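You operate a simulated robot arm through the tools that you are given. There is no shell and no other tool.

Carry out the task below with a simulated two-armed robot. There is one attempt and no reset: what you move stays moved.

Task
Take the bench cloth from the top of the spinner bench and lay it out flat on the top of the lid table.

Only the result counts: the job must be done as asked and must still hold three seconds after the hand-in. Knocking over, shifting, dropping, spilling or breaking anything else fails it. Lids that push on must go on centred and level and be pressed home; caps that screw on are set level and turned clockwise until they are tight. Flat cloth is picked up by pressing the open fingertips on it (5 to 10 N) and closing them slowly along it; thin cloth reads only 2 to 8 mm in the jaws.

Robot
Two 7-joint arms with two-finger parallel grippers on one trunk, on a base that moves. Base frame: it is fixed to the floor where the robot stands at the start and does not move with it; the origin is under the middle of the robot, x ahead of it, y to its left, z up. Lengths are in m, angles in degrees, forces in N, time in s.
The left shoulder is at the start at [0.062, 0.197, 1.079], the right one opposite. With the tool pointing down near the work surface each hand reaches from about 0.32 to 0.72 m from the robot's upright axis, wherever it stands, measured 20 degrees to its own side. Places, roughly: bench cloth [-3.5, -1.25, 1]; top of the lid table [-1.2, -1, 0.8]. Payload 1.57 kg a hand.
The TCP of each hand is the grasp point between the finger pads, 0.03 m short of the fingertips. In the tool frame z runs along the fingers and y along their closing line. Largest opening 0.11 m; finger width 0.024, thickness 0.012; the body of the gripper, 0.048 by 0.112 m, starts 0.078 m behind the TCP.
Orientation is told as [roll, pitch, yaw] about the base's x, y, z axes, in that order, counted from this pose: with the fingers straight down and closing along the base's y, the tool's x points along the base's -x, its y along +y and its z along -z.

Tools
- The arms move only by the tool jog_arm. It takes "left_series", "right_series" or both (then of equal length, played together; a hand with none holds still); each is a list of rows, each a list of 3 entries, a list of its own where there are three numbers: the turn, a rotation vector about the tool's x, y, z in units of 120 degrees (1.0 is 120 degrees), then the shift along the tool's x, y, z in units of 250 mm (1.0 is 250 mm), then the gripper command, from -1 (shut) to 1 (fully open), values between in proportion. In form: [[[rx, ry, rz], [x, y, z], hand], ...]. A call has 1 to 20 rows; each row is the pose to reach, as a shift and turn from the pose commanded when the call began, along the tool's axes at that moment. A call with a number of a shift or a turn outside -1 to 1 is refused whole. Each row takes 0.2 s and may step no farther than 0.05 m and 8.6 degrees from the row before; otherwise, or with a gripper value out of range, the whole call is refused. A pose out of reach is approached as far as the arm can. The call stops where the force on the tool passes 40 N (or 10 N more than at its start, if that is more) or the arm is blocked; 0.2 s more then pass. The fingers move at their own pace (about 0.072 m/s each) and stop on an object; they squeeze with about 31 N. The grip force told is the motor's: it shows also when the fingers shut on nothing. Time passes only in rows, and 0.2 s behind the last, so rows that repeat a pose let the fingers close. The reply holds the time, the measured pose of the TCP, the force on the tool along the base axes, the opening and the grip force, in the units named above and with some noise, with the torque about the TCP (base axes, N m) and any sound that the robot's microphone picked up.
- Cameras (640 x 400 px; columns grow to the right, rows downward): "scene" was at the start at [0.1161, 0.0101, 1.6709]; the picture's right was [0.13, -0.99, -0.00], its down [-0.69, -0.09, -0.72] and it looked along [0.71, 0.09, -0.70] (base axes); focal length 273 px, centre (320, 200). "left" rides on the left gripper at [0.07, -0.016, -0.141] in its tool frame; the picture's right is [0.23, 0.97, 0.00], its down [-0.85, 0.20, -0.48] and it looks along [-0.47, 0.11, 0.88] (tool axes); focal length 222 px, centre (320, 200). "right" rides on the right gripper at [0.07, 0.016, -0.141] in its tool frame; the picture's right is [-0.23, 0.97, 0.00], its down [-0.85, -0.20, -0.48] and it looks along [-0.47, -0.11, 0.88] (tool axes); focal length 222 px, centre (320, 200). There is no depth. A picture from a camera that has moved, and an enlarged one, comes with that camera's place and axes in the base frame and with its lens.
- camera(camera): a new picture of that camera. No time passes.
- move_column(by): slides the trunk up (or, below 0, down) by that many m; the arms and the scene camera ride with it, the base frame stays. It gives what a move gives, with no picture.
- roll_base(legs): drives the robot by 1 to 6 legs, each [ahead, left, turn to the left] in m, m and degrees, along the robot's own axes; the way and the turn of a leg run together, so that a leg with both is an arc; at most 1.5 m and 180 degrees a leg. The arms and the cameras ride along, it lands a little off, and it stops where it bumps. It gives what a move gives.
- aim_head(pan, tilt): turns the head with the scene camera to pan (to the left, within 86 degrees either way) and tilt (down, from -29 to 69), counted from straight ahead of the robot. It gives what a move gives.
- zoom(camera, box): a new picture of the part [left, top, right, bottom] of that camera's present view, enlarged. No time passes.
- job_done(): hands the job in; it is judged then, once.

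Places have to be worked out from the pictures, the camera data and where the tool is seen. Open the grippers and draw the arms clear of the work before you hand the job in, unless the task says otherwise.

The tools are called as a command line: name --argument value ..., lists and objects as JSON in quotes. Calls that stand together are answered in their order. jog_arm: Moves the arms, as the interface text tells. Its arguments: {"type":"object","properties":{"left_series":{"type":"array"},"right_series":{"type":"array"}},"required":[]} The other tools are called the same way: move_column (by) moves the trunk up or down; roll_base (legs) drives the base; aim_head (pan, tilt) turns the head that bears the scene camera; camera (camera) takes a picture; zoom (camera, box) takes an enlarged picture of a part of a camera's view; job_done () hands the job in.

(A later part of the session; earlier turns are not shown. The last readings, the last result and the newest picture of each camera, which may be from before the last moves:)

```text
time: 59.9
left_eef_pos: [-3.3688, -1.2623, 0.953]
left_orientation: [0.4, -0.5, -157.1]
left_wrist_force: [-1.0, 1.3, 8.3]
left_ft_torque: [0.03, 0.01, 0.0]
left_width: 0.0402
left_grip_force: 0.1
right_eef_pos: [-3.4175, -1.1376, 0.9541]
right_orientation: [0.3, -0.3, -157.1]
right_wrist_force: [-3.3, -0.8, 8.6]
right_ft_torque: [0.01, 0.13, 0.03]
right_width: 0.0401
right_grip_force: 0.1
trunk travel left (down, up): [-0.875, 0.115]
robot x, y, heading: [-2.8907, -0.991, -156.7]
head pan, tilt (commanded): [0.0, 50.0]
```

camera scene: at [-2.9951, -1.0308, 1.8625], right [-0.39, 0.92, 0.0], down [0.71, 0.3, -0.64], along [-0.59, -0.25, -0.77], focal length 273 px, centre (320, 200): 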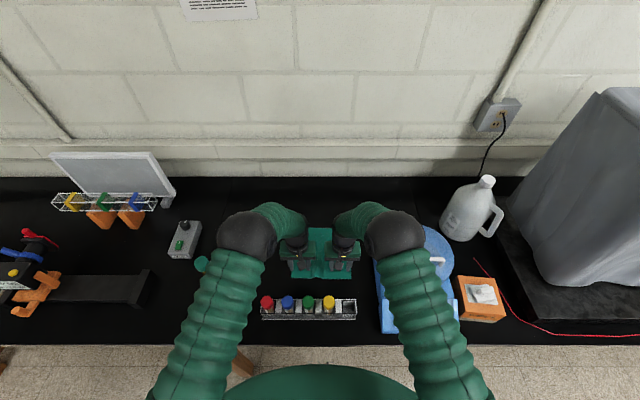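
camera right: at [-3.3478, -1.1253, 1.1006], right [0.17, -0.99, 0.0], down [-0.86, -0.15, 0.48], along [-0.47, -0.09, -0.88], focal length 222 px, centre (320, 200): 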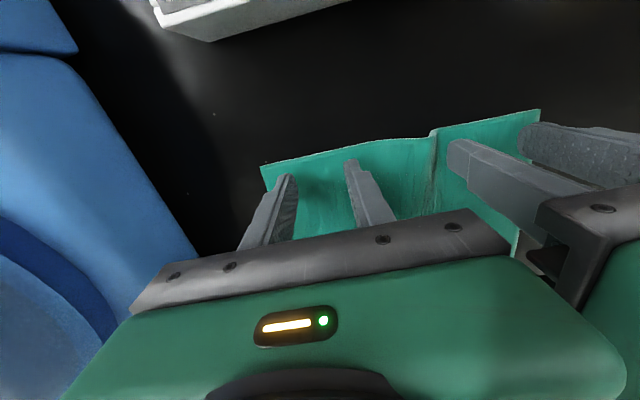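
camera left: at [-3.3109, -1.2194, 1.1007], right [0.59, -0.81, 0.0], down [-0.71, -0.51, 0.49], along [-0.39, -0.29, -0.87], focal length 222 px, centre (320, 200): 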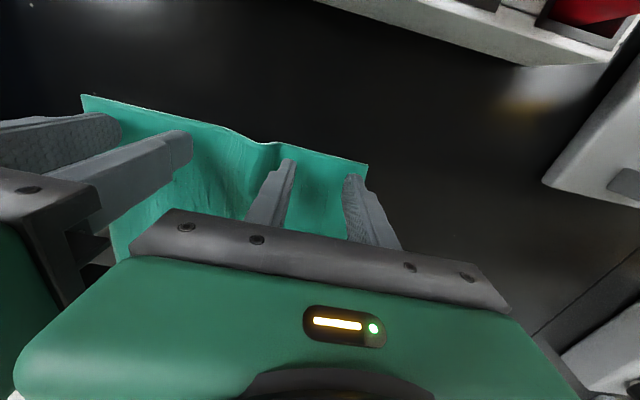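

Both hands press at about 8 N, within the 5–10 N window. Now I close both grippers slowly along the cloth.

jog_arm --left_series '[[[0, 0, 0], [0, 0, 0], -0.32], [[0, 0, 0], [0, 0, 0], -0.37], [[0, 0, 0], [0, 0, 0], -0.42], [[0, 0, 0], [0, 0, 0], -0.47], [[0, 0, 0], [0, 0, 0], -0.52], [[0, 0, 0], [0, 0, 0], -0.57], [[0, 0, 0], [0, 0, 0], -0.62], [[0, 0, 0], [0, 0, 0], -0.67], [[0, 0, 0], [0, 0, 0], -0.72], [[0, 0, 0], [0, 0, 0], -0.77], [[0, 0, 0], [0, 0, 0], -0.82], [[0, 0, 0], [0, 0, 0], -0.87], [[0, 0, 0], [0, 0, 0], -0.92], [[0, 0, 0], [0, 0, 0], -0.97], [[0, 0, 0], [0, 0, 0], -1], [[0, 0, 0], [0, 0, 0], -1], [[0, 0, 0], [0, 0, 0], -1]]' --right_series '[[[0, 0, 0], [0, 0, 0], -0.32], [[0, 0, 0], [0, 0, 0], -0.37], [[0, 0, 0], [0, 0, 0], -0.42], [[0, 0, 0], [0, 0, 0], -0.47], [[0, 0, 0], [0, 0, 0], -0.52], [[0, 0, 0], [0, 0, 0], -0.57], [[0, 0, 0], [0, 0, 0], -0.62], [[0, 0, 0], [0, 0, 0], -0.67], [[0, 0, 0], [0, 0, 0], -0.72], [[0, 0, 0], [0, 0, 0], -0.77], [[0, 0, 0], [0, 0, 0], -0.82], [[0, 0, 0], [0, 0, 0], -0.87], [[0, 0, 0], [0, 0, 0], -0.92], [[0, 0, 0], [0, 0, 0], -0.97], [[0, 0, 0], [0, 0, 0], -1], [[0, 0, 0], [0, 0, 0], -1], [[0, 0, 0], [0, 0, 0], -1]]'

camera --camera "left"

camera --camera "right"

zoom --camera "scene" --box '[240, 200, 400, 300]'

```text
time: 63.5
left_eef_pos: [-3.3694, -1.2613, 0.9539]
left_orientation: [0.3, -0.4, -157.1]
left_wrist_force: [-0.2, 0.0, 9.5]
left_ft_torque: [0.02, 0.03, 0.03]
left_width: 0.0046
left_grip_force: 24.9
right_eef_pos: [-3.417, -1.1371, 0.9543]
right_orientation: [0.4, -0.4, -157.2]
right_wrist_force: [-0.6, 1.3, 7.5]
right_ft_torque: [0.01, 0.01, 0.0]
right_width: 0.0
right_grip_force: 20.9
trunk travel left (down, up): [-0.875, 0.115]
robot x, y, heading: [-2.8895, -0.9893, -157.1]
head pan, tilt (commanded): [0.0, 50.0]
```

```text
taken
camera left: at [-3.3098, -1.219, 1.0948], right [0.59, -0.81, 0.0], down [-0.71, -0.51, 0.49], along [-0.39, -0.29, -0.87], focal length 222 px, centre (320, 200)
```

left: 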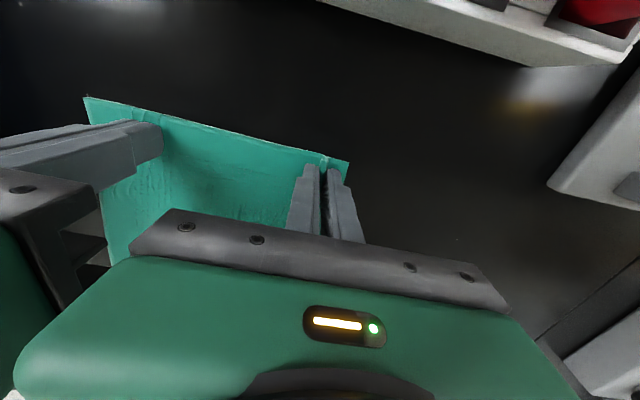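

```text
taken
camera right: at [-3.3464, -1.1244, 1.0954], right [0.17, -0.99, 0.01], down [-0.86, -0.15, 0.48], along [-0.47, -0.09, -0.88], focal length 222 px, centre (320, 200)
```

right: 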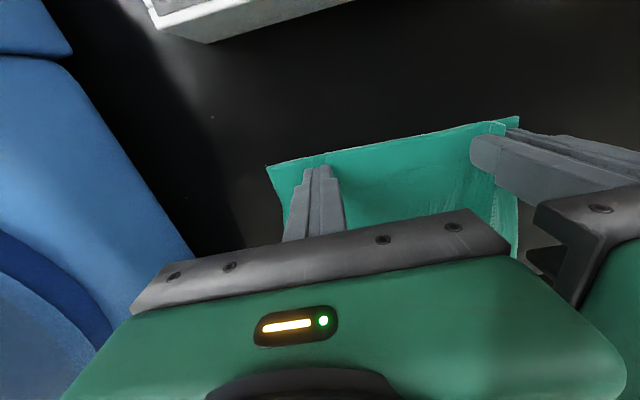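

```text
4.00 times, centred on (320, 250) of scene
camera zoom: at [-2.9897, -1.0326, 1.8629], right [-0.39, 0.92, 0.0], down [0.71, 0.3, -0.64], along [-0.59, -0.25, -0.77], focal length 1092 px, centre (320, 0)
```

zoom: 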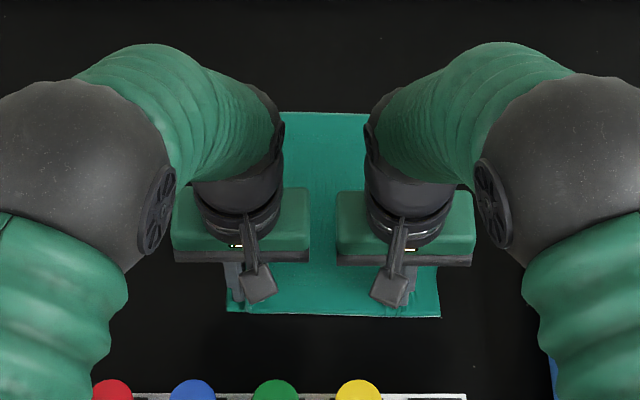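

The left jaw holds cloth (4.6 mm), but the right shut on nothing (0.0). I lift the right slightly, reopen it and press it again while the left holds.

jog_arm --right_series '[[[0, 0, 0], [0, 0, -0.024], -1], [[0, 0, 0], [0, 0, -0.024], -0.6], [[0, 0, 0], [0, 0, -0.024], -0.23], [[0, 0, 0], [0, 0, -0.024], -0.23], [[0, 0, 0], [0, 0, -0.012], -0.23], [[0, 0, 0], [0, 0, -0.002], -0.23], [[0, 0, 0], [0, 0, 0.004], -0.23], [[0, 0, 0], [0, 0, 0.004], -0.23]]'

camera --camera "right"

```text
time: 65.3
left_eef_pos: [-3.3684, -1.2609, 0.9546]
left_orientation: [0.3, -0.5, -157.0]
left_wrist_force: [-1.5, -0.1, 6.6]
left_ft_torque: [-0.01, 0.07, 0.01]
left_width: 0.0046
left_grip_force: 25.4
right_eef_pos: [-3.4167, -1.1379, 0.9537]
right_orientation: [0.3, -0.5, -157.1]
right_wrist_force: [1.2, 2.2, 16.1]
right_ft_torque: [0.08, 0.06, -0.03]
right_width: 0.0423
right_grip_force: 0.1
trunk travel left (down, up): [-0.875, 0.115]
robot x, y, heading: [-2.8885, -0.9874, -157.1]
head pan, tilt (commanded): [0.0, 50.0]
```

```text
taken
camera right: at [-3.3466, -1.1246, 1.095], right [0.17, -0.99, 0.01], down [-0.86, -0.14, 0.48], along [-0.48, -0.09, -0.88], focal length 222 px, centre (320, 200)
```

right: 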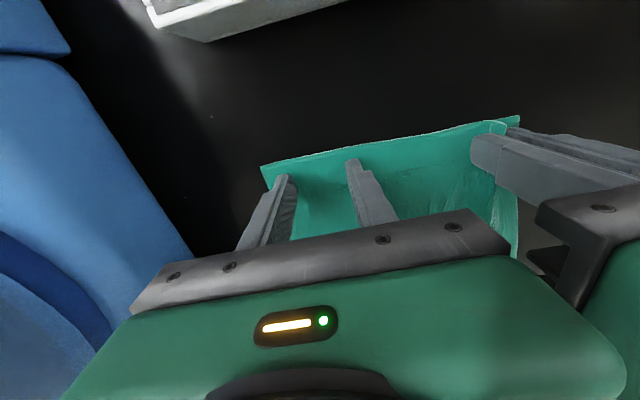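

The right now presses at 16 N, a bit hard; I back off about 0.8 mm to get near 9–10 N, then close slowly.

jog_arm --right_series '[[[0, 0, 0], [0, 0, -0.003], -0.23], [[0, 0, 0], [0, 0, -0.003], -0.23]]'

```text
time: 65.9
left_eef_pos: [-3.3689, -1.2616, 0.9544]
left_orientation: [0.3, -0.5, -157.1]
left_wrist_force: [0.6, 1.1, 8.6]
left_ft_torque: [-0.02, 0.0, 0.01]
left_width: 0.0047
left_grip_force: 25.2
right_eef_pos: [-3.4175, -1.138, 0.954]
right_orientation: [0.3, -0.4, -157.1]
right_wrist_force: [-2.1, 2.6, 10.9]
right_ft_torque: [0.07, 0.04, 0.0]
right_width: 0.0424
right_grip_force: 0.0
trunk travel left (down, up): [-0.875, 0.115]
robot x, y, heading: [-2.8901, -0.9906, -157.2]
head pan, tilt (commanded): [0.0, 50.0]
```

About 10.9 N; I ease a touch and close the right gripper slowly over 20 rows.

jog_arm --right_series '[[[0, 0, 0], [0, 0, -0.001], -0.27], [[0, 0, 0], [0, 0, -0.001], -0.31], [[0, 0, 0], [0, 0, -0.001], -0.35], [[0, 0, 0], [0, 0, -0.001], -0.39], [[0, 0, 0], [0, 0, -0.001], -0.43], [[0, 0, 0], [0, 0, -0.001], -0.47], [[0, 0, 0], [0, 0, -0.001], -0.51], [[0, 0, 0], [0, 0, -0.001], -0.55], [[0, 0, 0], [0, 0, -0.001], -0.59], [[0, 0, 0], [0, 0, -0.001], -0.63], [[0, 0, 0], [0, 0, -0.001], -0.67], [[0, 0, 0], [0, 0, -0.001], -0.71], [[0, 0, 0], [0, 0, -0.001], -0.75], [[0, 0, 0], [0, 0, -0.001], -0.79], [[0, 0, 0], [0, 0, -0.001], -0.83], [[0, 0, 0], [0, 0, -0.001], -0.87], [[0, 0, 0], [0, 0, -0.001], -0.91], [[0, 0, 0], [0, 0, -0.001], -0.95], [[0, 0, 0], [0, 0, -0.001], -1], [[0, 0, 0], [0, 0, -0.001], -1]]'

camera --camera "right"

```text
time: 70.1
left_eef_pos: [-3.3693, -1.2605, 0.954]
left_orientation: [0.1, -0.5, -157.2]
left_wrist_force: [-6.1, 16.5, 7.6]
left_ft_torque: [0.53, 0.19, -0.03]
left_width: 0.005
left_grip_force: 25.4
right_eef_pos: [-3.416, -1.1401, 0.9544]
right_orientation: [0.3, -0.3, -157.0]
right_wrist_force: [7.0, -18.1, 7.2]
right_ft_torque: [-0.56, -0.2, 0.03]
right_width: 0.0056
right_grip_force: 25.4
trunk travel left (down, up): [-0.875, 0.115]
robot x, y, heading: [-2.8891, -0.992, -157.2]
head pan, tilt (commanded): [0.0, 50.0]
```

```text
taken
camera right: at [-3.3458, -1.1268, 1.0959], right [0.17, -0.99, 0.01], down [-0.86, -0.15, 0.48], along [-0.47, -0.09, -0.88], focal length 222 px, centre (320, 200)
```

right: 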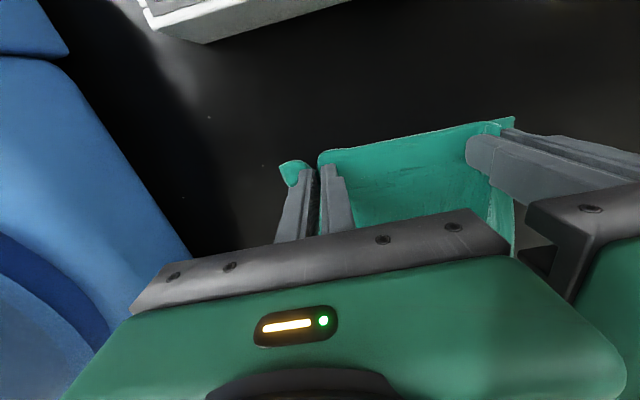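

Both jaws now hold cloth (5.0 and 5.6 mm), with about 18 N of tension between them. I bring the hands 3 mm closer each to relieve it, then lift slowly.

jog_arm --left_series '[[[0, 0, 0], [0, -0.006, 0], -1], [[0, 0, 0], [0, -0.012, -0.01], -1], [[0, 0, 0], [0, -0.012, -0.03], -1], [[0, 0, 0], [0, -0.012, -0.06], -1], [[0, 0, 0], [0, -0.012, -0.1], -1], [[0, 0, 0], [0, -0.012, -0.1], -1]]' --right_series '[[[0, 0, 0], [0, 0.006, 0], -1], [[0, 0, 0], [0, 0.012, -0.01], -1], [[0, 0, 0], [0, 0.012, -0.03], -1], [[0, 0, 0], [0, 0.012, -0.06], -1], [[0, 0, 0], [0, 0.012, -0.1], -1], [[0, 0, 0], [0, 0.012, -0.1], -1]]'

camera --camera "right"

camera --camera "left"

```text
time: 71.5
left_eef_pos: [-3.3709, -1.2594, 0.978]
left_orientation: [0.2, -0.3, -157.1]
left_wrist_force: [-3.9, 10.6, -0.3]
left_ft_torque: [0.32, 0.15, 0.03]
left_width: 0.005
left_grip_force: 24.8
right_eef_pos: [-3.4165, -1.1416, 0.9775]
right_orientation: [0.3, -0.1, -157.1]
right_wrist_force: [4.6, -10.0, -0.3]
right_ft_torque: [-0.35, -0.13, -0.03]
right_width: 0.0041
right_grip_force: 25.0
trunk travel left (down, up): [-0.875, 0.115]
robot x, y, heading: [-2.8921, -0.9908, -157.2]
head pan, tilt (commanded): [0.0, 50.0]
```

```text
taken
camera right: at [-3.3468, -1.1285, 1.1194], right [0.17, -0.99, 0.0], down [-0.86, -0.15, 0.48], along [-0.47, -0.09, -0.88], focal length 222 px, centre (320, 200)
```

right: 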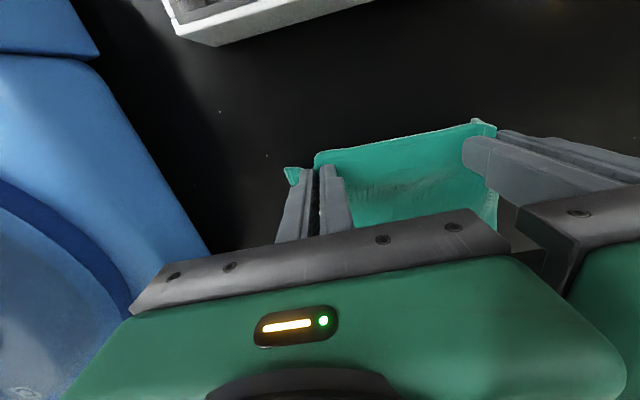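

```text
taken
camera left: at [-3.3125, -1.2172, 1.1192], right [0.59, -0.81, 0.0], down [-0.71, -0.51, 0.48], along [-0.39, -0.29, -0.87], focal length 222 px, centre (320, 200)
```

left: 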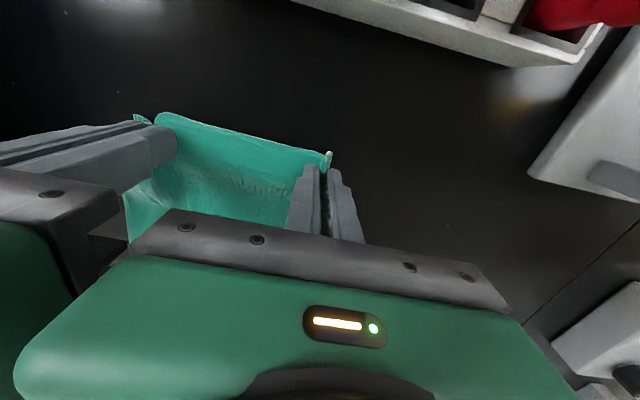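

The near edge is lifted by both hands. I ease 2 mm more tension from each side and lift on an arc, up 0.25 m and 0.1 m forward, so the hanging cloth stays away from the vials.

jog_arm --left_series '[[[0, 0, 0], [0, -0.004, -0.05], -1], [[0, 0, 0], [-0.03, -0.008, -0.12], -1], [[0, 0, 0], [-0.06, -0.008, -0.19], -1], [[0, 0, 0], [-0.09, -0.008, -0.26], -1], [[0, 0, 0], [-0.12, -0.008, -0.33], -1], [[0, 0, 0], [-0.15, -0.008, -0.4], -1], [[0, 0, 0], [-0.18, -0.008, -0.47], -1], [[0, 0, 0], [-0.21, -0.008, -0.54], -1], [[0, 0, 0], [-0.24, -0.008, -0.61], -1], [[0, 0, 0], [-0.27, -0.008, -0.68], -1], [[0, 0, 0], [-0.3, -0.008, -0.75], -1], [[0, 0, 0], [-0.33, -0.008, -0.82], -1], [[0, 0, 0], [-0.36, -0.008, -0.89], -1], [[0, 0, 0], [-0.38, -0.008, -0.95], -1], [[0, 0, 0], [-0.4, -0.008, -1.0], -1]]' --right_series '[[[0, 0, 0], [0, 0.004, -0.05], -1], [[0, 0, 0], [-0.03, 0.008, -0.12], -1], [[0, 0, 0], [-0.06, 0.008, -0.19], -1], [[0, 0, 0], [-0.09, 0.008, -0.26], -1], [[0, 0, 0], [-0.12, 0.008, -0.33], -1], [[0, 0, 0], [-0.15, 0.008, -0.4], -1], [[0, 0, 0], [-0.18, 0.008, -0.47], -1], [[0, 0, 0], [-0.21, 0.008, -0.54], -1], [[0, 0, 0], [-0.24, 0.008, -0.61], -1], [[0, 0, 0], [-0.27, 0.008, -0.68], -1], [[0, 0, 0], [-0.3, 0.008, -0.75], -1], [[0, 0, 0], [-0.33, 0.008, -0.82], -1], [[0, 0, 0], [-0.36, 0.008, -0.89], -1], [[0, 0, 0], [-0.38, 0.008, -0.95], -1], [[0, 0, 0], [-0.4, 0.008, -1.0], -1]]'

camera --camera "scene"

camera --camera "left"

camera --camera "right"

```text
time: 74.7
left_eef_pos: [-3.4628, -1.2945, 1.2283]
left_orientation: [0.4, -0.3, -157.1]
left_wrist_force: [-2.2, 3.0, -0.5]
left_ft_torque: [0.06, -0.02, 0.02]
left_width: 0.0048
left_grip_force: 24.9
right_eef_pos: [-3.508, -1.1816, 1.2286]
right_orientation: [0.1, -0.2, -157.1]
right_wrist_force: [0.2, -1.2, 0.0]
right_ft_torque: [-0.08, -0.03, 0.02]
right_width: 0.0033
right_grip_force: 24.3
trunk travel left (down, up): [-0.875, 0.115]
robot x, y, heading: [-2.8916, -0.9923, -157.0]
head pan, tilt (commanded): [0.0, 50.0]
```

```text
taken
camera scene: at [-2.9938, -1.035, 1.8624], right [-0.39, 0.92, 0.0], down [0.71, 0.3, -0.64], along [-0.59, -0.25, -0.77], focal length 273 px, centre (320, 200)
```

scene: 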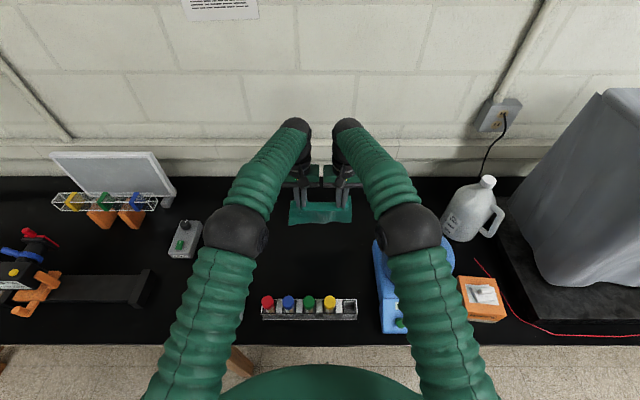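

```text
taken
camera left: at [-3.4042, -1.2523, 1.3698], right [0.59, -0.81, 0.0], down [-0.71, -0.51, 0.48], along [-0.39, -0.29, -0.88], focal length 222 px, centre (320, 200)
```

left: 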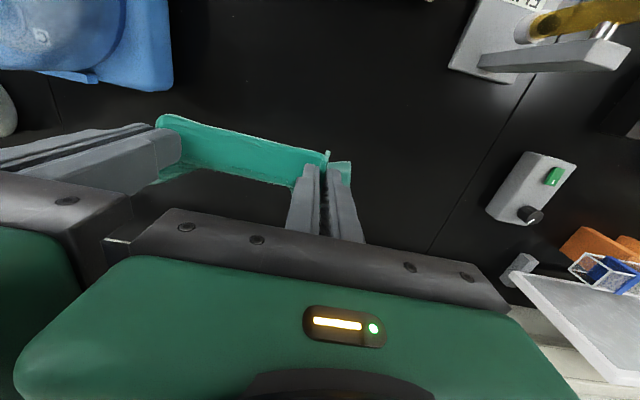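

```text
taken
camera right: at [-3.4379, -1.1677, 1.3705], right [0.17, -0.99, 0.0], down [-0.86, -0.15, 0.48], along [-0.47, -0.09, -0.88], focal length 222 px, centre (320, 200)
```

right: 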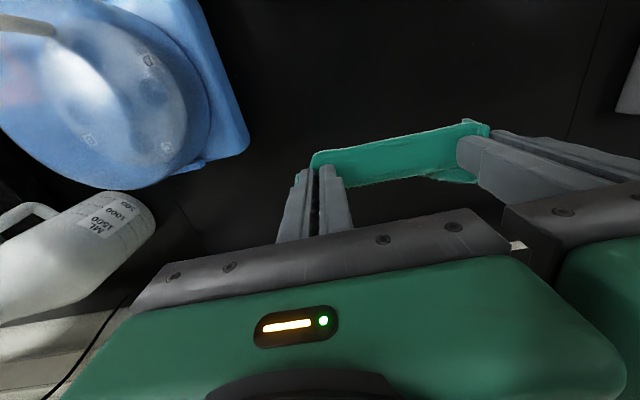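

The cloth hangs from both hands clear of the bench. The right jaw reading fell to 3.3 mm, so I zoom in to check that grip.

zoom --camera "scene" --box '[260, 140, 388, 240]'

zoom --camera "right" --box '[260, 100, 500, 250]'

zoom --camera "left" --box '[130, 90, 370, 240]'

```text
4.00 times, centred on (324, 190) of scene
camera zoom: at [-2.9938, -1.035, 1.8624], right [-0.39, 0.92, 0.0], down [0.71, 0.3, -0.64], along [-0.59, -0.25, -0.77], focal length 1092 px, centre (304, 240)
```

zoom: 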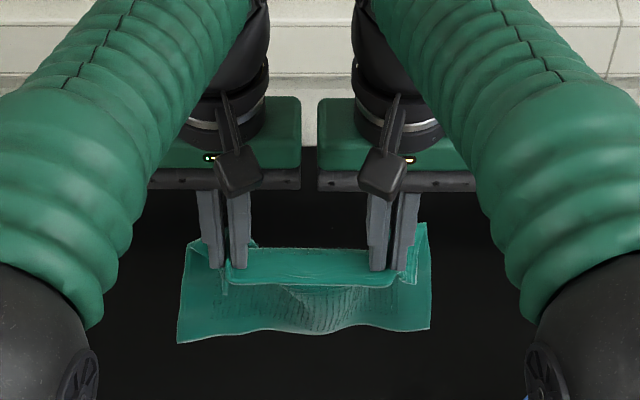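

```text
2.67 times, centred on (380, 175) of right
camera zoom: at [-3.4379, -1.1677, 1.3705], right [0.17, -0.99, 0.0], down [-0.86, -0.15, 0.48], along [-0.47, -0.09, -0.88], focal length 592 px, centre (160, 267)
```

zoom: 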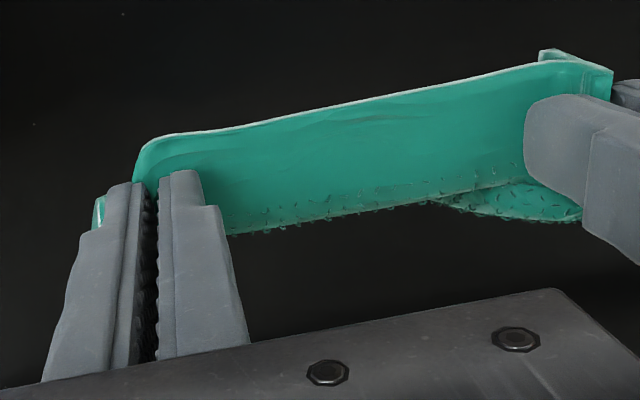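

```text
2.67 times, centred on (250, 165) of left
camera zoom: at [-3.4042, -1.2523, 1.3698], right [0.59, -0.81, 0.0], down [-0.71, -0.51, 0.48], along [-0.39, -0.29, -0.88], focal length 592 px, centre (507, 293)
```

zoom: 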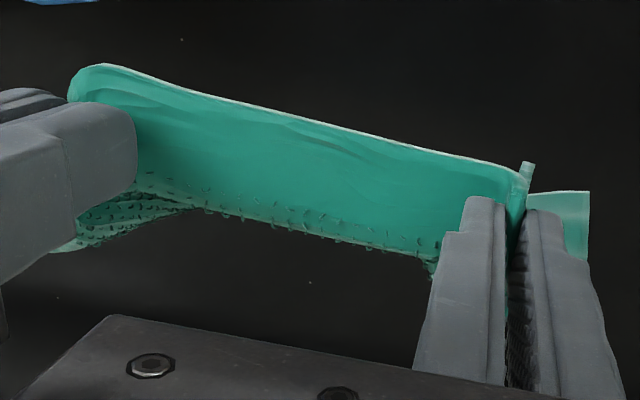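

Both corners are held and the cloth hangs open between the hands. I raise the column 0.11 m for clearance over the vials, then back the base away 0.33 m.

move_column --by 0.11

roll_base --legs '[[-0.15, 0, 0], [-0.18, 0, 0]]'

camera --camera "scene"

```text
time: 76.1
left_eef_pos: [-3.4631, -1.2954, 1.3384]
left_orientation: [0.3, -0.3, -157.2]
left_wrist_force: [-0.9, 2.5, -0.1]
left_ft_torque: [0.05, 0.05, 0.06]
left_width: 0.0049
left_grip_force: 24.8
right_eef_pos: [-3.5082, -1.1811, 1.3394]
right_orientation: [0.2, -0.2, -157.1]
right_wrist_force: [0.9, -2.1, 0.0]
right_ft_torque: [-0.07, 0.0, -0.02]
right_width: 0.0034
right_grip_force: 24.4
trunk travel left (down, up): [-0.985, 0.005]
robot x, y, heading: [-2.8915, -0.9901, -156.8]
head pan, tilt (commanded): [0.0, 50.0]
```

```text
time: 78.6
left_eef_pos: [-3.1608, -1.1664, 1.3375]
left_orientation: [0.3, -0.3, -157.2]
left_wrist_force: [-0.7, 2.4, -0.3]
left_ft_torque: [0.06, 0.01, 0.06]
left_width: 0.0047
left_grip_force: 25.1
right_eef_pos: [-3.2063, -1.0514, 1.3379]
right_orientation: [0.1, 0.0, -157.2]
right_wrist_force: [0.9, -2.5, 0.7]
right_ft_torque: [-0.05, -0.01, 0.03]
right_width: 0.0034
right_grip_force: 24.5
trunk travel left (down, up): [-0.985, 0.005]
robot x, y, heading: [-2.5873, -0.8593, -157.3]
head pan, tilt (commanded): [0.0, 50.0]
```

```text
taken
camera scene: at [-2.6933, -0.9079, 1.9723], right [-0.39, 0.92, 0.0], down [0.71, 0.3, -0.64], along [-0.59, -0.25, -0.77], focal length 273 px, centre (320, 200)
```

scene: 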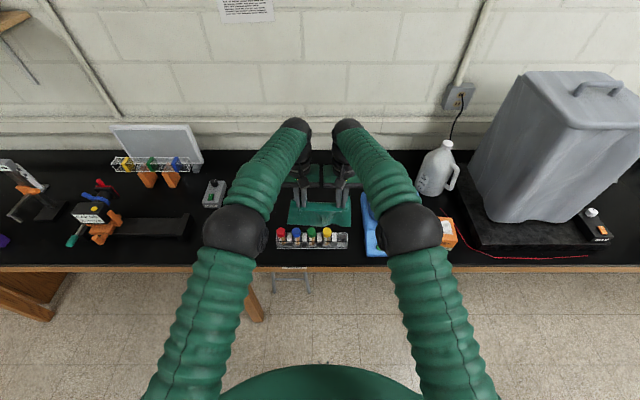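

The rack is undisturbed and the cloth still held. I draw both hands 0.2 m back toward the robot together before strafing.

jog_arm --left_series '[[[0, 0, 0], [0.08, 0, 0], -1], [[0, 0, 0], [0.16, 0, 0], -1], [[0, 0, 0], [0.24, 0, 0], -1], [[0, 0, 0], [0.32, 0, 0], -1], [[0, 0, 0], [0.4, 0, 0], -1], [[0, 0, 0], [0.48, 0, 0], -1], [[0, 0, 0], [0.56, 0, 0], -1], [[0, 0, 0], [0.64, 0, 0], -1], [[0, 0, 0], [0.72, 0, 0], -1], [[0, 0, 0], [0.8, 0, 0], -1]]' --right_series '[[[0, 0, 0], [0.08, 0, 0], -1], [[0, 0, 0], [0.16, 0, 0], -1], [[0, 0, 0], [0.24, 0, 0], -1], [[0, 0, 0], [0.32, 0, 0], -1], [[0, 0, 0], [0.4, 0, 0], -1], [[0, 0, 0], [0.48, 0, 0], -1], [[0, 0, 0], [0.56, 0, 0], -1], [[0, 0, 0], [0.64, 0, 0], -1], [[0, 0, 0], [0.72, 0, 0], -1], [[0, 0, 0], [0.8, 0, 0], -1]]'

camera --camera "scene"

camera --camera "left"

```text
time: 80.8
left_eef_pos: [-2.9698, -1.0873, 1.338]
left_orientation: [0.3, -0.7, -157.1]
left_wrist_force: [-0.6, 1.8, 0.4]
left_ft_torque: [0.06, -0.02, 0.04]
left_width: 0.0048
left_grip_force: 25.4
right_eef_pos: [-3.0161, -0.973, 1.339]
right_orientation: [0.2, -0.5, -157.2]
right_wrist_force: [0.6, -2.1, -0.3]
right_ft_torque: [-0.05, 0.03, 0.02]
right_width: 0.0035
right_grip_force: 24.5
trunk travel left (down, up): [-0.985, 0.005]
robot x, y, heading: [-2.5932, -0.8638, -157.4]
head pan, tilt (commanded): [0.0, 50.0]
```

```text
taken
camera scene: at [-2.6851, -0.9049, 1.9728], right [-0.39, 0.92, 0.0], down [0.71, 0.3, -0.64], along [-0.59, -0.25, -0.77], focal length 273 px, centre (320, 200)
```

scene: 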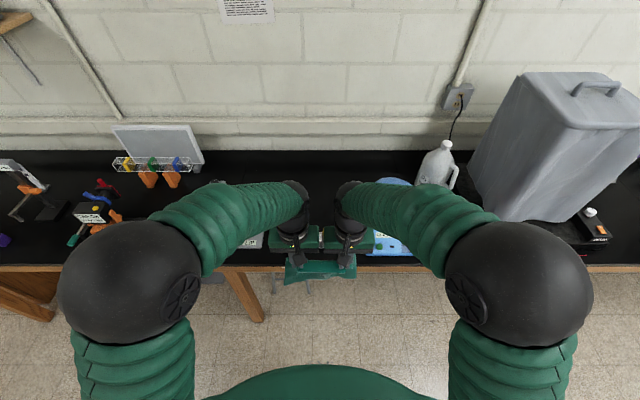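

```text
taken
camera left: at [-2.9109, -1.0441, 1.4796], right [0.59, -0.81, 0.0], down [-0.71, -0.51, 0.49], along [-0.39, -0.29, -0.87], focal length 222 px, centre (320, 200)
```

left: 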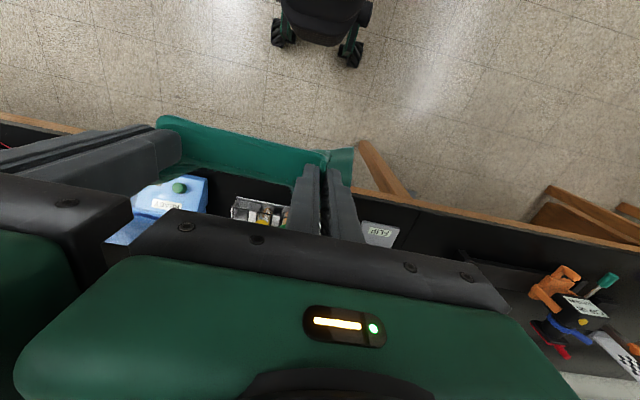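

Now I strafe left 1.6 m along the passage with the cloth held high, then back up to be beside the lid table.

roll_base --legs '[[0, 0.8, 0], [0, 0.8, 0]]'

roll_base --legs '[[-0.55, 0, 0], [-0.55, 0, 0]]'

aim_head --pan -80 --tilt 40

camera --camera "scene"

camera --camera "left"

```text
time: 89.0
left_eef_pos: [-2.3621, -2.5546, 1.3386]
left_orientation: [0.7, -0.4, -157.8]
left_wrist_force: [-1.7, 2.7, -0.6]
left_ft_torque: [0.06, -0.03, 0.1]
left_width: 0.0046
left_grip_force: 25.2
right_eef_pos: [-2.4065, -2.4411, 1.339]
right_orientation: [0.5, -0.3, -157.7]
right_wrist_force: [1.2, -1.5, 0.1]
right_ft_torque: [-0.08, -0.03, -0.04]
right_width: 0.0033
right_grip_force: 24.0
trunk travel left (down, up): [-0.985, 0.005]
robot x, y, heading: [-1.9715, -2.3427, -157.7]
head pan, tilt (commanded): [0.0, 50.0]
```

```text
time: 94.9
left_eef_pos: [-1.3375, -2.1443, 1.3376]
left_orientation: [0.3, -0.5, -158.1]
left_wrist_force: [0.1, 1.9, -0.5]
left_ft_torque: [0.04, 0.03, 0.06]
left_width: 0.0046
left_grip_force: 25.6
right_eef_pos: [-1.382, -2.0308, 1.3378]
right_orientation: [0.4, -0.2, -158.0]
right_wrist_force: [-0.1, -3.1, 0.0]
right_ft_torque: [-0.05, -0.02, 0.0]
right_width: 0.0034
right_grip_force: 24.6
trunk travel left (down, up): [-0.985, 0.005]
robot x, y, heading: [-0.9504, -1.9264, -158.1]
head pan, tilt (commanded): [0.0, 50.0]
```

```text
time: 96.5
left_eef_pos: [-1.3337, -2.1443, 1.3391]
left_orientation: [0.3, -0.7, -158.1]
left_wrist_force: [-1.0, 1.1, -0.4]
left_ft_torque: [0.06, -0.02, 0.08]
left_width: 0.0045
left_grip_force: 24.9
right_eef_pos: [-1.3784, -2.0299, 1.3391]
right_orientation: [0.1, -0.4, -158.1]
right_wrist_force: [0.7, -2.0, 0.0]
right_ft_torque: [-0.05, -0.03, -0.01]
right_width: 0.0033
right_grip_force: 24.6
trunk travel left (down, up): [-0.985, 0.005]
robot x, y, heading: [-0.9416, -1.9277, -158.0]
head pan, tilt (commanded): [-80.0, 40.0]
```

```text
taken
camera scene: at [-1.0241, -1.8674, 1.9869], right [0.85, 0.53, 0.0], down [0.34, -0.54, -0.77], along [-0.4, 0.65, -0.64], focal length 273 px, centre (320, 200)
```

scene: 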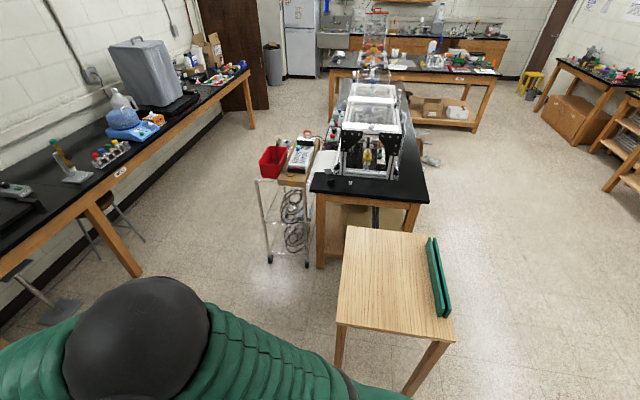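

```text
taken
camera left: at [-1.2745, -2.1028, 1.4795], right [0.57, -0.82, 0.0], down [-0.72, -0.5, 0.49], along [-0.4, -0.28, -0.87], focal length 222 px, centre (320, 200)
```

left: 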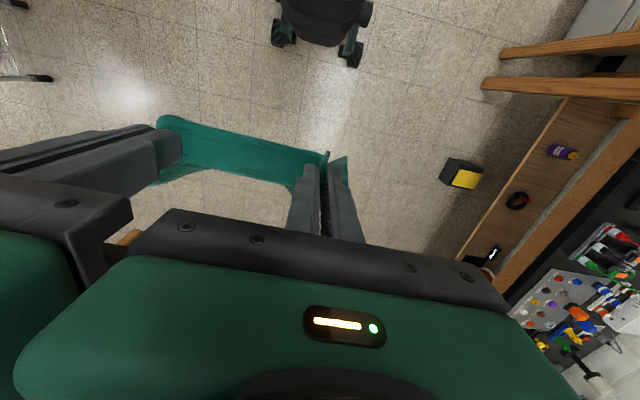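

The lid table is in view with the green rack along its right edge. I zoom to measure the table top and rack.

zoom --camera "scene" --box '[310, 215, 480, 350]'

```text
2.96 times, centred on (395, 282) of scene
camera zoom: at [-1.0241, -1.8674, 1.9869], right [0.85, 0.53, 0.0], down [0.34, -0.54, -0.77], along [-0.4, 0.65, -0.64], focal length 809 px, centre (98, -44)
```

zoom: 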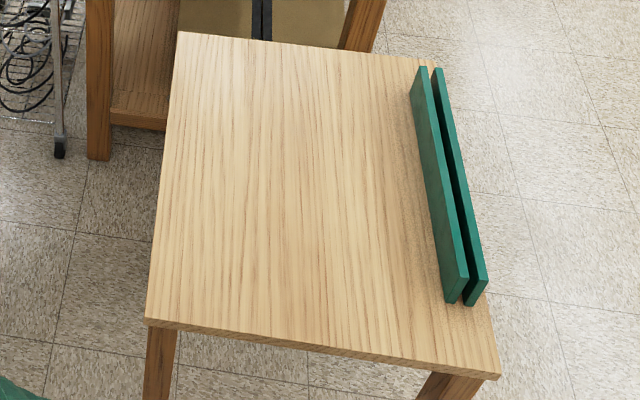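

Combining two views, the table top is at z about 0.85, spanning u 1.20–1.70 and v 0.19–0.77 in room axes. The rack's inner face is at u about 1.26, so a 0.42 m wide strip is free. I turn right to face the table from its open side.

roll_base --legs '[[0, 0, -45], [0, 0, -43.9]]'

aim_head --pan 0 --tilt 45

camera --camera "scene"

```text
time: 101.0
left_eef_pos: [-1.1759, -1.5445, 1.3389]
left_orientation: [0.2, -0.7, 112.8]
left_wrist_force: [2.1, 0.6, 0.4]
left_ft_torque: [0.07, -0.08, 0.08]
left_width: 0.0048
left_grip_force: 24.9
right_eef_pos: [-1.0622, -1.4994, 1.34]
right_orientation: [0.2, -0.5, 112.9]
right_wrist_force: [-2.6, -0.7, -0.3]
right_ft_torque: [-0.04, 0.04, 0.03]
right_width: 0.0027
right_grip_force: 24.3
trunk travel left (down, up): [-0.985, 0.005]
robot x, y, heading: [-0.9478, -1.9236, 112.9]
head pan, tilt (commanded): [-80.0, 40.0]
```

```text
time: 102.5
left_eef_pos: [-1.1728, -1.5462, 1.3383]
left_orientation: [0.4, -0.7, 112.9]
left_wrist_force: [2.5, 1.4, -0.5]
left_ft_torque: [0.05, -0.05, 0.13]
left_width: 0.0047
left_grip_force: 25.5
right_eef_pos: [-1.0597, -1.4996, 1.341]
right_orientation: [0.2, -0.5, 112.9]
right_wrist_force: [-2.1, -0.7, -0.1]
right_ft_torque: [-0.02, 0.07, 0.03]
right_width: 0.0029
right_grip_force: 24.2
trunk travel left (down, up): [-0.985, 0.005]
robot x, y, heading: [-0.9491, -1.9261, 113.3]
head pan, tilt (commanded): [0.0, 45.0]
```

```text
taken
camera scene: at [-0.9916, -1.82, 1.9795], right [0.92, 0.39, 0.0], down [0.28, -0.65, -0.71], along [-0.27, 0.65, -0.71], focal length 273 px, centre (320, 200)
```

scene: 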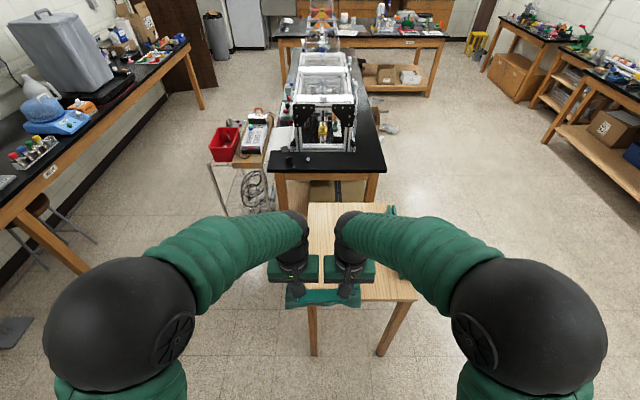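

The cloth still hangs from both hands; the right grip reads 2.9 mm with about 2 N tension. I close the hands 1.5 mm on each side to take off that tension, then move over to the table: 0.14 m right, 0.28 m ahead.

jog_arm --left_series '[[[0, 0, 0], [0, -0.003, 0], -1], [[0, 0, 0], [0, -0.006, 0], -1]]' --right_series '[[[0, 0, 0], [0, 0.003, 0], -1], [[0, 0, 0], [0, 0.006, 0], -1]]'

roll_base --legs '[[0, -0.14, 0], [0.28, 0, 0]]'

aim_head --pan 0 --tilt 55

camera --camera "scene"

camera --camera "right"

camera --camera "left"

```text
time: 103.1
left_eef_pos: [-1.1712, -1.5458, 1.3394]
left_orientation: [0.3, -0.8, 112.8]
left_wrist_force: [0.4, 0.9, -0.5]
left_ft_torque: [-0.01, 0.01, 0.08]
left_width: 0.0046
left_grip_force: 25.6
right_eef_pos: [-1.062, -1.5006, 1.3401]
right_orientation: [0.2, -0.5, 113.0]
right_wrist_force: [-1.0, -0.1, -0.3]
right_ft_torque: [0.0, -0.01, 0.04]
right_width: 0.0029
right_grip_force: 24.3
trunk travel left (down, up): [-0.985, 0.005]
robot x, y, heading: [-0.9504, -1.9238, 113.3]
head pan, tilt (commanded): [0.0, 45.0]
```

```text
time: 106.0
left_eef_pos: [-1.1268, -1.2303, 1.3422]
left_orientation: [1.2, -1.1, 113.0]
left_wrist_force: [1.4, 0.2, -0.1]
left_ft_torque: [0.03, 0.05, 0.1]
left_width: 0.0046
left_grip_force: 24.8
right_eef_pos: [-1.0166, -1.1859, 1.3418]
right_orientation: [1.3, -0.9, 112.9]
right_wrist_force: [-0.8, 1.4, 0.1]
right_ft_torque: [-0.02, 0.05, 0.05]
right_width: 0.0029
right_grip_force: 24.2
trunk travel left (down, up): [-0.985, 0.005]
robot x, y, heading: [-0.93, -1.6086, 113.1]
head pan, tilt (commanded): [0.0, 45.0]
```

```text
time: 106.7
left_eef_pos: [-1.1367, -1.232, 1.3415]
left_orientation: [0.5, -1.0, 112.7]
left_wrist_force: [1.9, 1.2, -0.7]
left_ft_torque: [0.0, 0.04, 0.03]
left_width: 0.0046
left_grip_force: 24.9
right_eef_pos: [-1.028, -1.1887, 1.3417]
right_orientation: [0.5, -0.8, 112.7]
right_wrist_force: [0.4, -0.3, 0.0]
right_ft_torque: [-0.01, 0.04, 0.03]
right_width: 0.0032
right_grip_force: 24.0
trunk travel left (down, up): [-0.985, 0.005]
robot x, y, heading: [-0.9226, -1.6139, 113.0]
head pan, tilt (commanded): [0.0, 55.0]
```

```text
taken
camera scene: at [-0.9484, -1.5142, 1.9664], right [0.92, 0.39, -0.01], down [0.32, -0.75, -0.57], along [-0.23, 0.53, -0.82], focal length 273 px, centre (320, 200)
```

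scene: 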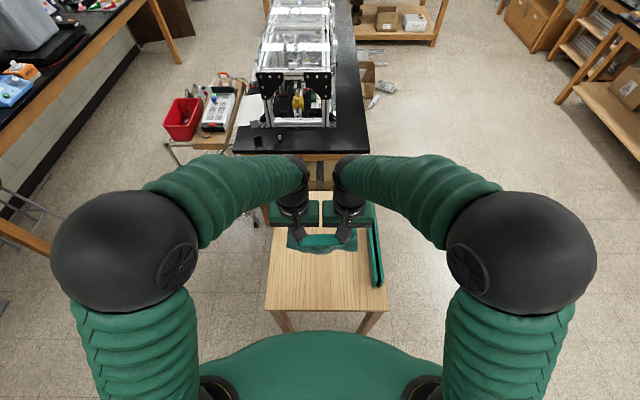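

```text
taken
camera right: at [-1.0148, -1.2599, 1.4833], right [-0.99, -0.17, 0.01], down [-0.14, 0.86, 0.49], along [-0.09, 0.48, -0.87], focal length 222 px, centre (320, 200)
```

right: 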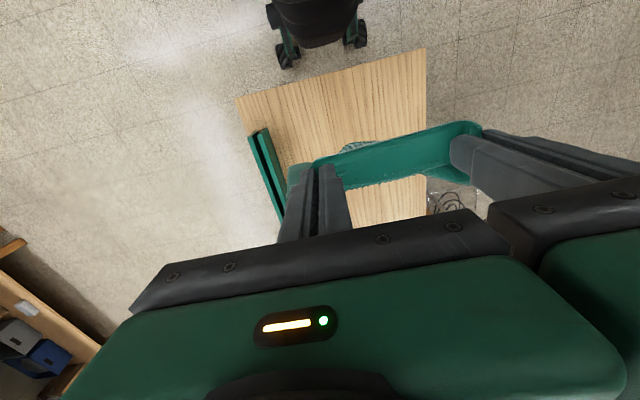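

```text
taken
camera left: at [-1.0934, -1.2929, 1.4819], right [-0.81, -0.59, 0.0], down [-0.51, 0.71, 0.49], along [-0.29, 0.4, -0.87], focal length 222 px, centre (320, 200)
```

left: 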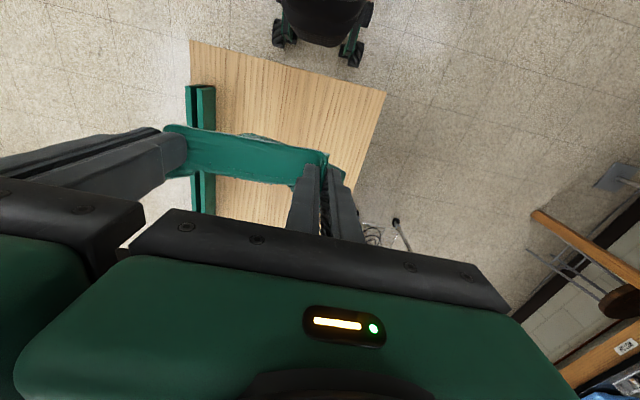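

The robot stands centred: free strip runs 0.2 m to either side of its centreline, near table edge about 0.37 m ahead. I lower the column 0.2 m and extend both hands forward 0.24 m over the far half of the table.

move_column --by -0.19

jog_arm --left_series '[[[0, 0, 0], [-0.08, 0, 0], -1], [[0, 0, 0], [-0.16, 0, 0], -1], [[0, 0, 0], [-0.24, 0, 0], -1], [[0, 0, 0], [-0.32, 0, 0], -1], [[0, 0, 0], [-0.4, 0, 0], -1], [[0, 0, 0], [-0.48, 0, 0], -1], [[0, 0, 0], [-0.56, 0, 0], -1], [[0, 0, 0], [-0.64, 0, 0], -1], [[0, 0, 0], [-0.72, 0, 0], -1], [[0, 0, 0], [-0.8, 0, 0], -1], [[0, 0, 0], [-0.88, 0, 0], -1], [[0, 0, 0], [-0.94, 0, 0], -1], [[0, 0, 0], [-0.96, 0, 0], -1]]' --right_series '[[[0, 0, 0], [-0.08, 0, 0], -1], [[0, 0, 0], [-0.16, 0, 0], -1], [[0, 0, 0], [-0.24, 0, 0], -1], [[0, 0, 0], [-0.32, 0, 0], -1], [[0, 0, 0], [-0.4, 0, 0], -1], [[0, 0, 0], [-0.48, 0, 0], -1], [[0, 0, 0], [-0.56, 0, 0], -1], [[0, 0, 0], [-0.64, 0, 0], -1], [[0, 0, 0], [-0.72, 0, 0], -1], [[0, 0, 0], [-0.8, 0, 0], -1], [[0, 0, 0], [-0.88, 0, 0], -1], [[0, 0, 0], [-0.94, 0, 0], -1], [[0, 0, 0], [-0.96, 0, 0], -1]]'

camera --camera "scene"

camera --camera "right"

camera --camera "left"

```text
time: 108.8
left_eef_pos: [-1.1506, -1.2353, 1.1493]
left_orientation: [0.2, -0.7, 113.1]
left_wrist_force: [0.2, -0.2, -1.4]
left_ft_torque: [0.01, -0.02, 0.1]
left_width: 0.0044
left_grip_force: 25.0
right_eef_pos: [-1.0396, -1.1889, 1.1506]
right_orientation: [0.1, -0.6, 112.8]
right_wrist_force: [0.1, -0.3, 0.1]
right_ft_torque: [-0.01, 0.01, 0.06]
right_width: 0.0029
right_grip_force: 24.1
trunk travel left (down, up): [-0.795, 0.195]
robot x, y, heading: [-0.9245, -1.6095, 113.0]
head pan, tilt (commanded): [0.0, 55.0]
```

```text
time: 111.6
left_eef_pos: [-1.2473, -1.0238, 1.1519]
left_orientation: [0.0, -0.6, 113.0]
left_wrist_force: [1.5, 0.7, -0.1]
left_ft_torque: [0.01, -0.07, 0.12]
left_width: 0.0047
left_grip_force: 25.1
left hand out of reach, approached as far as the arm can: row 12, 13
right_eef_pos: [-1.1344, -0.9806, 1.1546]
right_orientation: [-0.1, -0.6, 113.0]
right_wrist_force: [-1.4, -0.1, 0.9]
right_ft_torque: [0.0, 0.06, 0.04]
right_width: 0.003
right_grip_force: 24.1
right hand out of reach, approached as far as the arm can: row 12, 13
trunk travel left (down, up): [-0.795, 0.195]
robot x, y, heading: [-0.9247, -1.6119, 112.9]
head pan, tilt (commanded): [0.0, 55.0]
```

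```text
taken
camera scene: at [-0.9659, -1.5156, 1.7761], right [0.92, 0.39, 0.0], down [0.32, -0.75, -0.57], along [-0.22, 0.53, -0.82], focal length 273 px, centre (320, 200)
```

scene: 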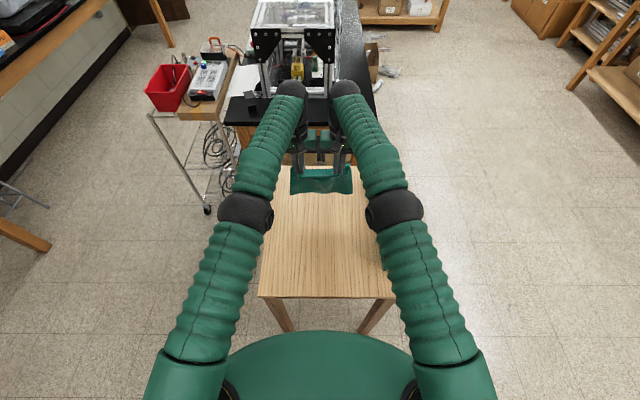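

```text
taken
camera right: at [-1.122, -1.0523, 1.2958], right [-0.99, -0.17, 0.0], down [-0.15, 0.86, 0.49], along [-0.08, 0.48, -0.87], focal length 222 px, centre (320, 200)
```

right: 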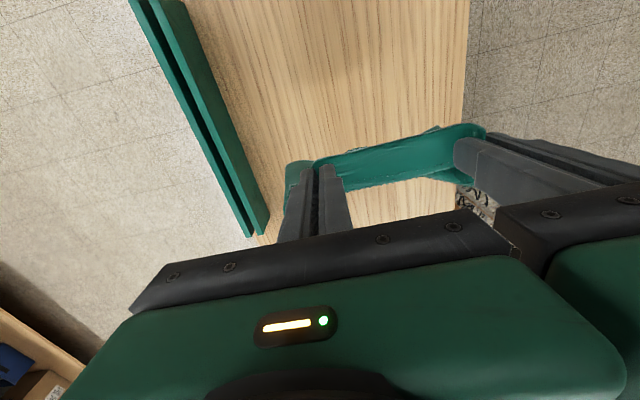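

```text
taken
camera left: at [-1.2044, -1.0842, 1.2931], right [-0.81, -0.59, 0.0], down [-0.52, 0.7, 0.49], along [-0.29, 0.4, -0.87], focal length 222 px, centre (320, 200)
```

left: 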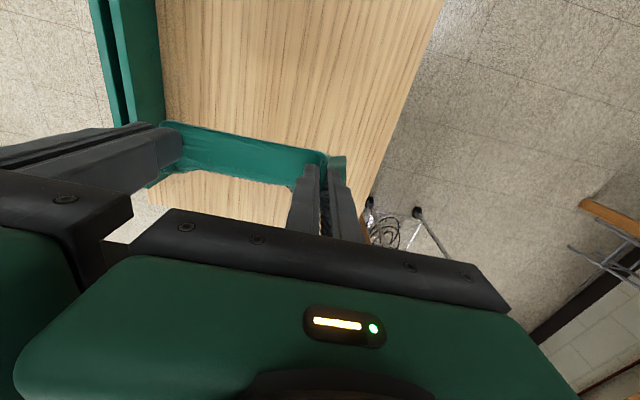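

Hands are about 0.665 m ahead, roughly 0.27 m above the table, with the cloth's free edge hanging a few cm above it. I descend 5 cm straight and look at the free edge.

jog_arm --left_series '[[[0, 0, 0], [0, 0, 0.06], -1], [[0, 0, 0], [0, 0, 0.12], -1], [[0, 0, 0], [0, 0, 0.18], -1], [[0, 0, 0], [0, 0, 0.2], -1]]' --right_series '[[[0, 0, 0], [0, 0, 0.06], -1], [[0, 0, 0], [0, 0, 0.12], -1], [[0, 0, 0], [0, 0, 0.18], -1], [[0, 0, 0], [0, 0, 0.2], -1]]'

zoom --camera "scene" --box '[230, 110, 410, 310]'

camera --camera "left"

```text
time: 112.6
left_eef_pos: [-1.2475, -1.024, 1.101]
left_orientation: [-0.1, -0.8, 113.0]
left_wrist_force: [1.7, 1.6, -0.8]
left_ft_torque: [0.0, -0.08, 0.15]
left_width: 0.0051
left_grip_force: 25.1
right_eef_pos: [-1.1344, -0.9782, 1.1024]
right_orientation: [-0.1, -0.7, 112.9]
right_wrist_force: [-1.8, -1.4, -0.5]
right_ft_torque: [-0.01, 0.09, 0.02]
right_width: 0.0031
right_grip_force: 23.8
trunk travel left (down, up): [-0.795, 0.195]
robot x, y, heading: [-0.925, -1.6125, 112.9]
head pan, tilt (commanded): [0.0, 55.0]
```

```text
2.00 times, centred on (320, 210) of scene
camera zoom: at [-0.9666, -1.5132, 1.7759], right [0.92, 0.39, 0.0], down [0.32, -0.76, -0.57], along [-0.22, 0.52, -0.82], focal length 546 px, centre (320, 180)
```

zoom: 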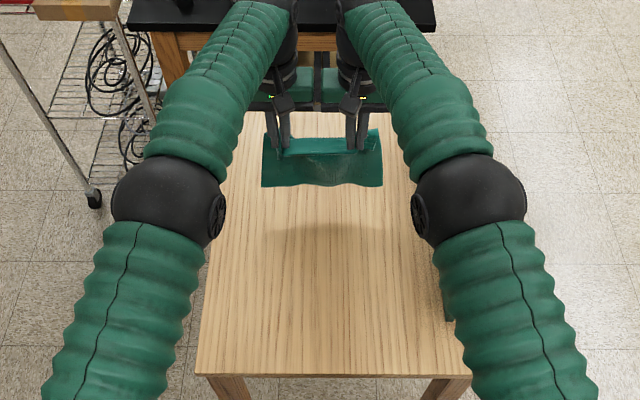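

```text
taken
camera left: at [-1.205, -1.0831, 1.2416], right [-0.81, -0.59, 0.0], down [-0.52, 0.7, 0.49], along [-0.28, 0.4, -0.87], focal length 222 px, centre (320, 200)
```

left: 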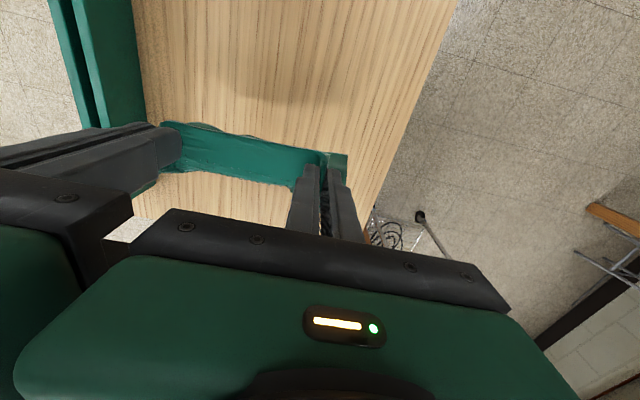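

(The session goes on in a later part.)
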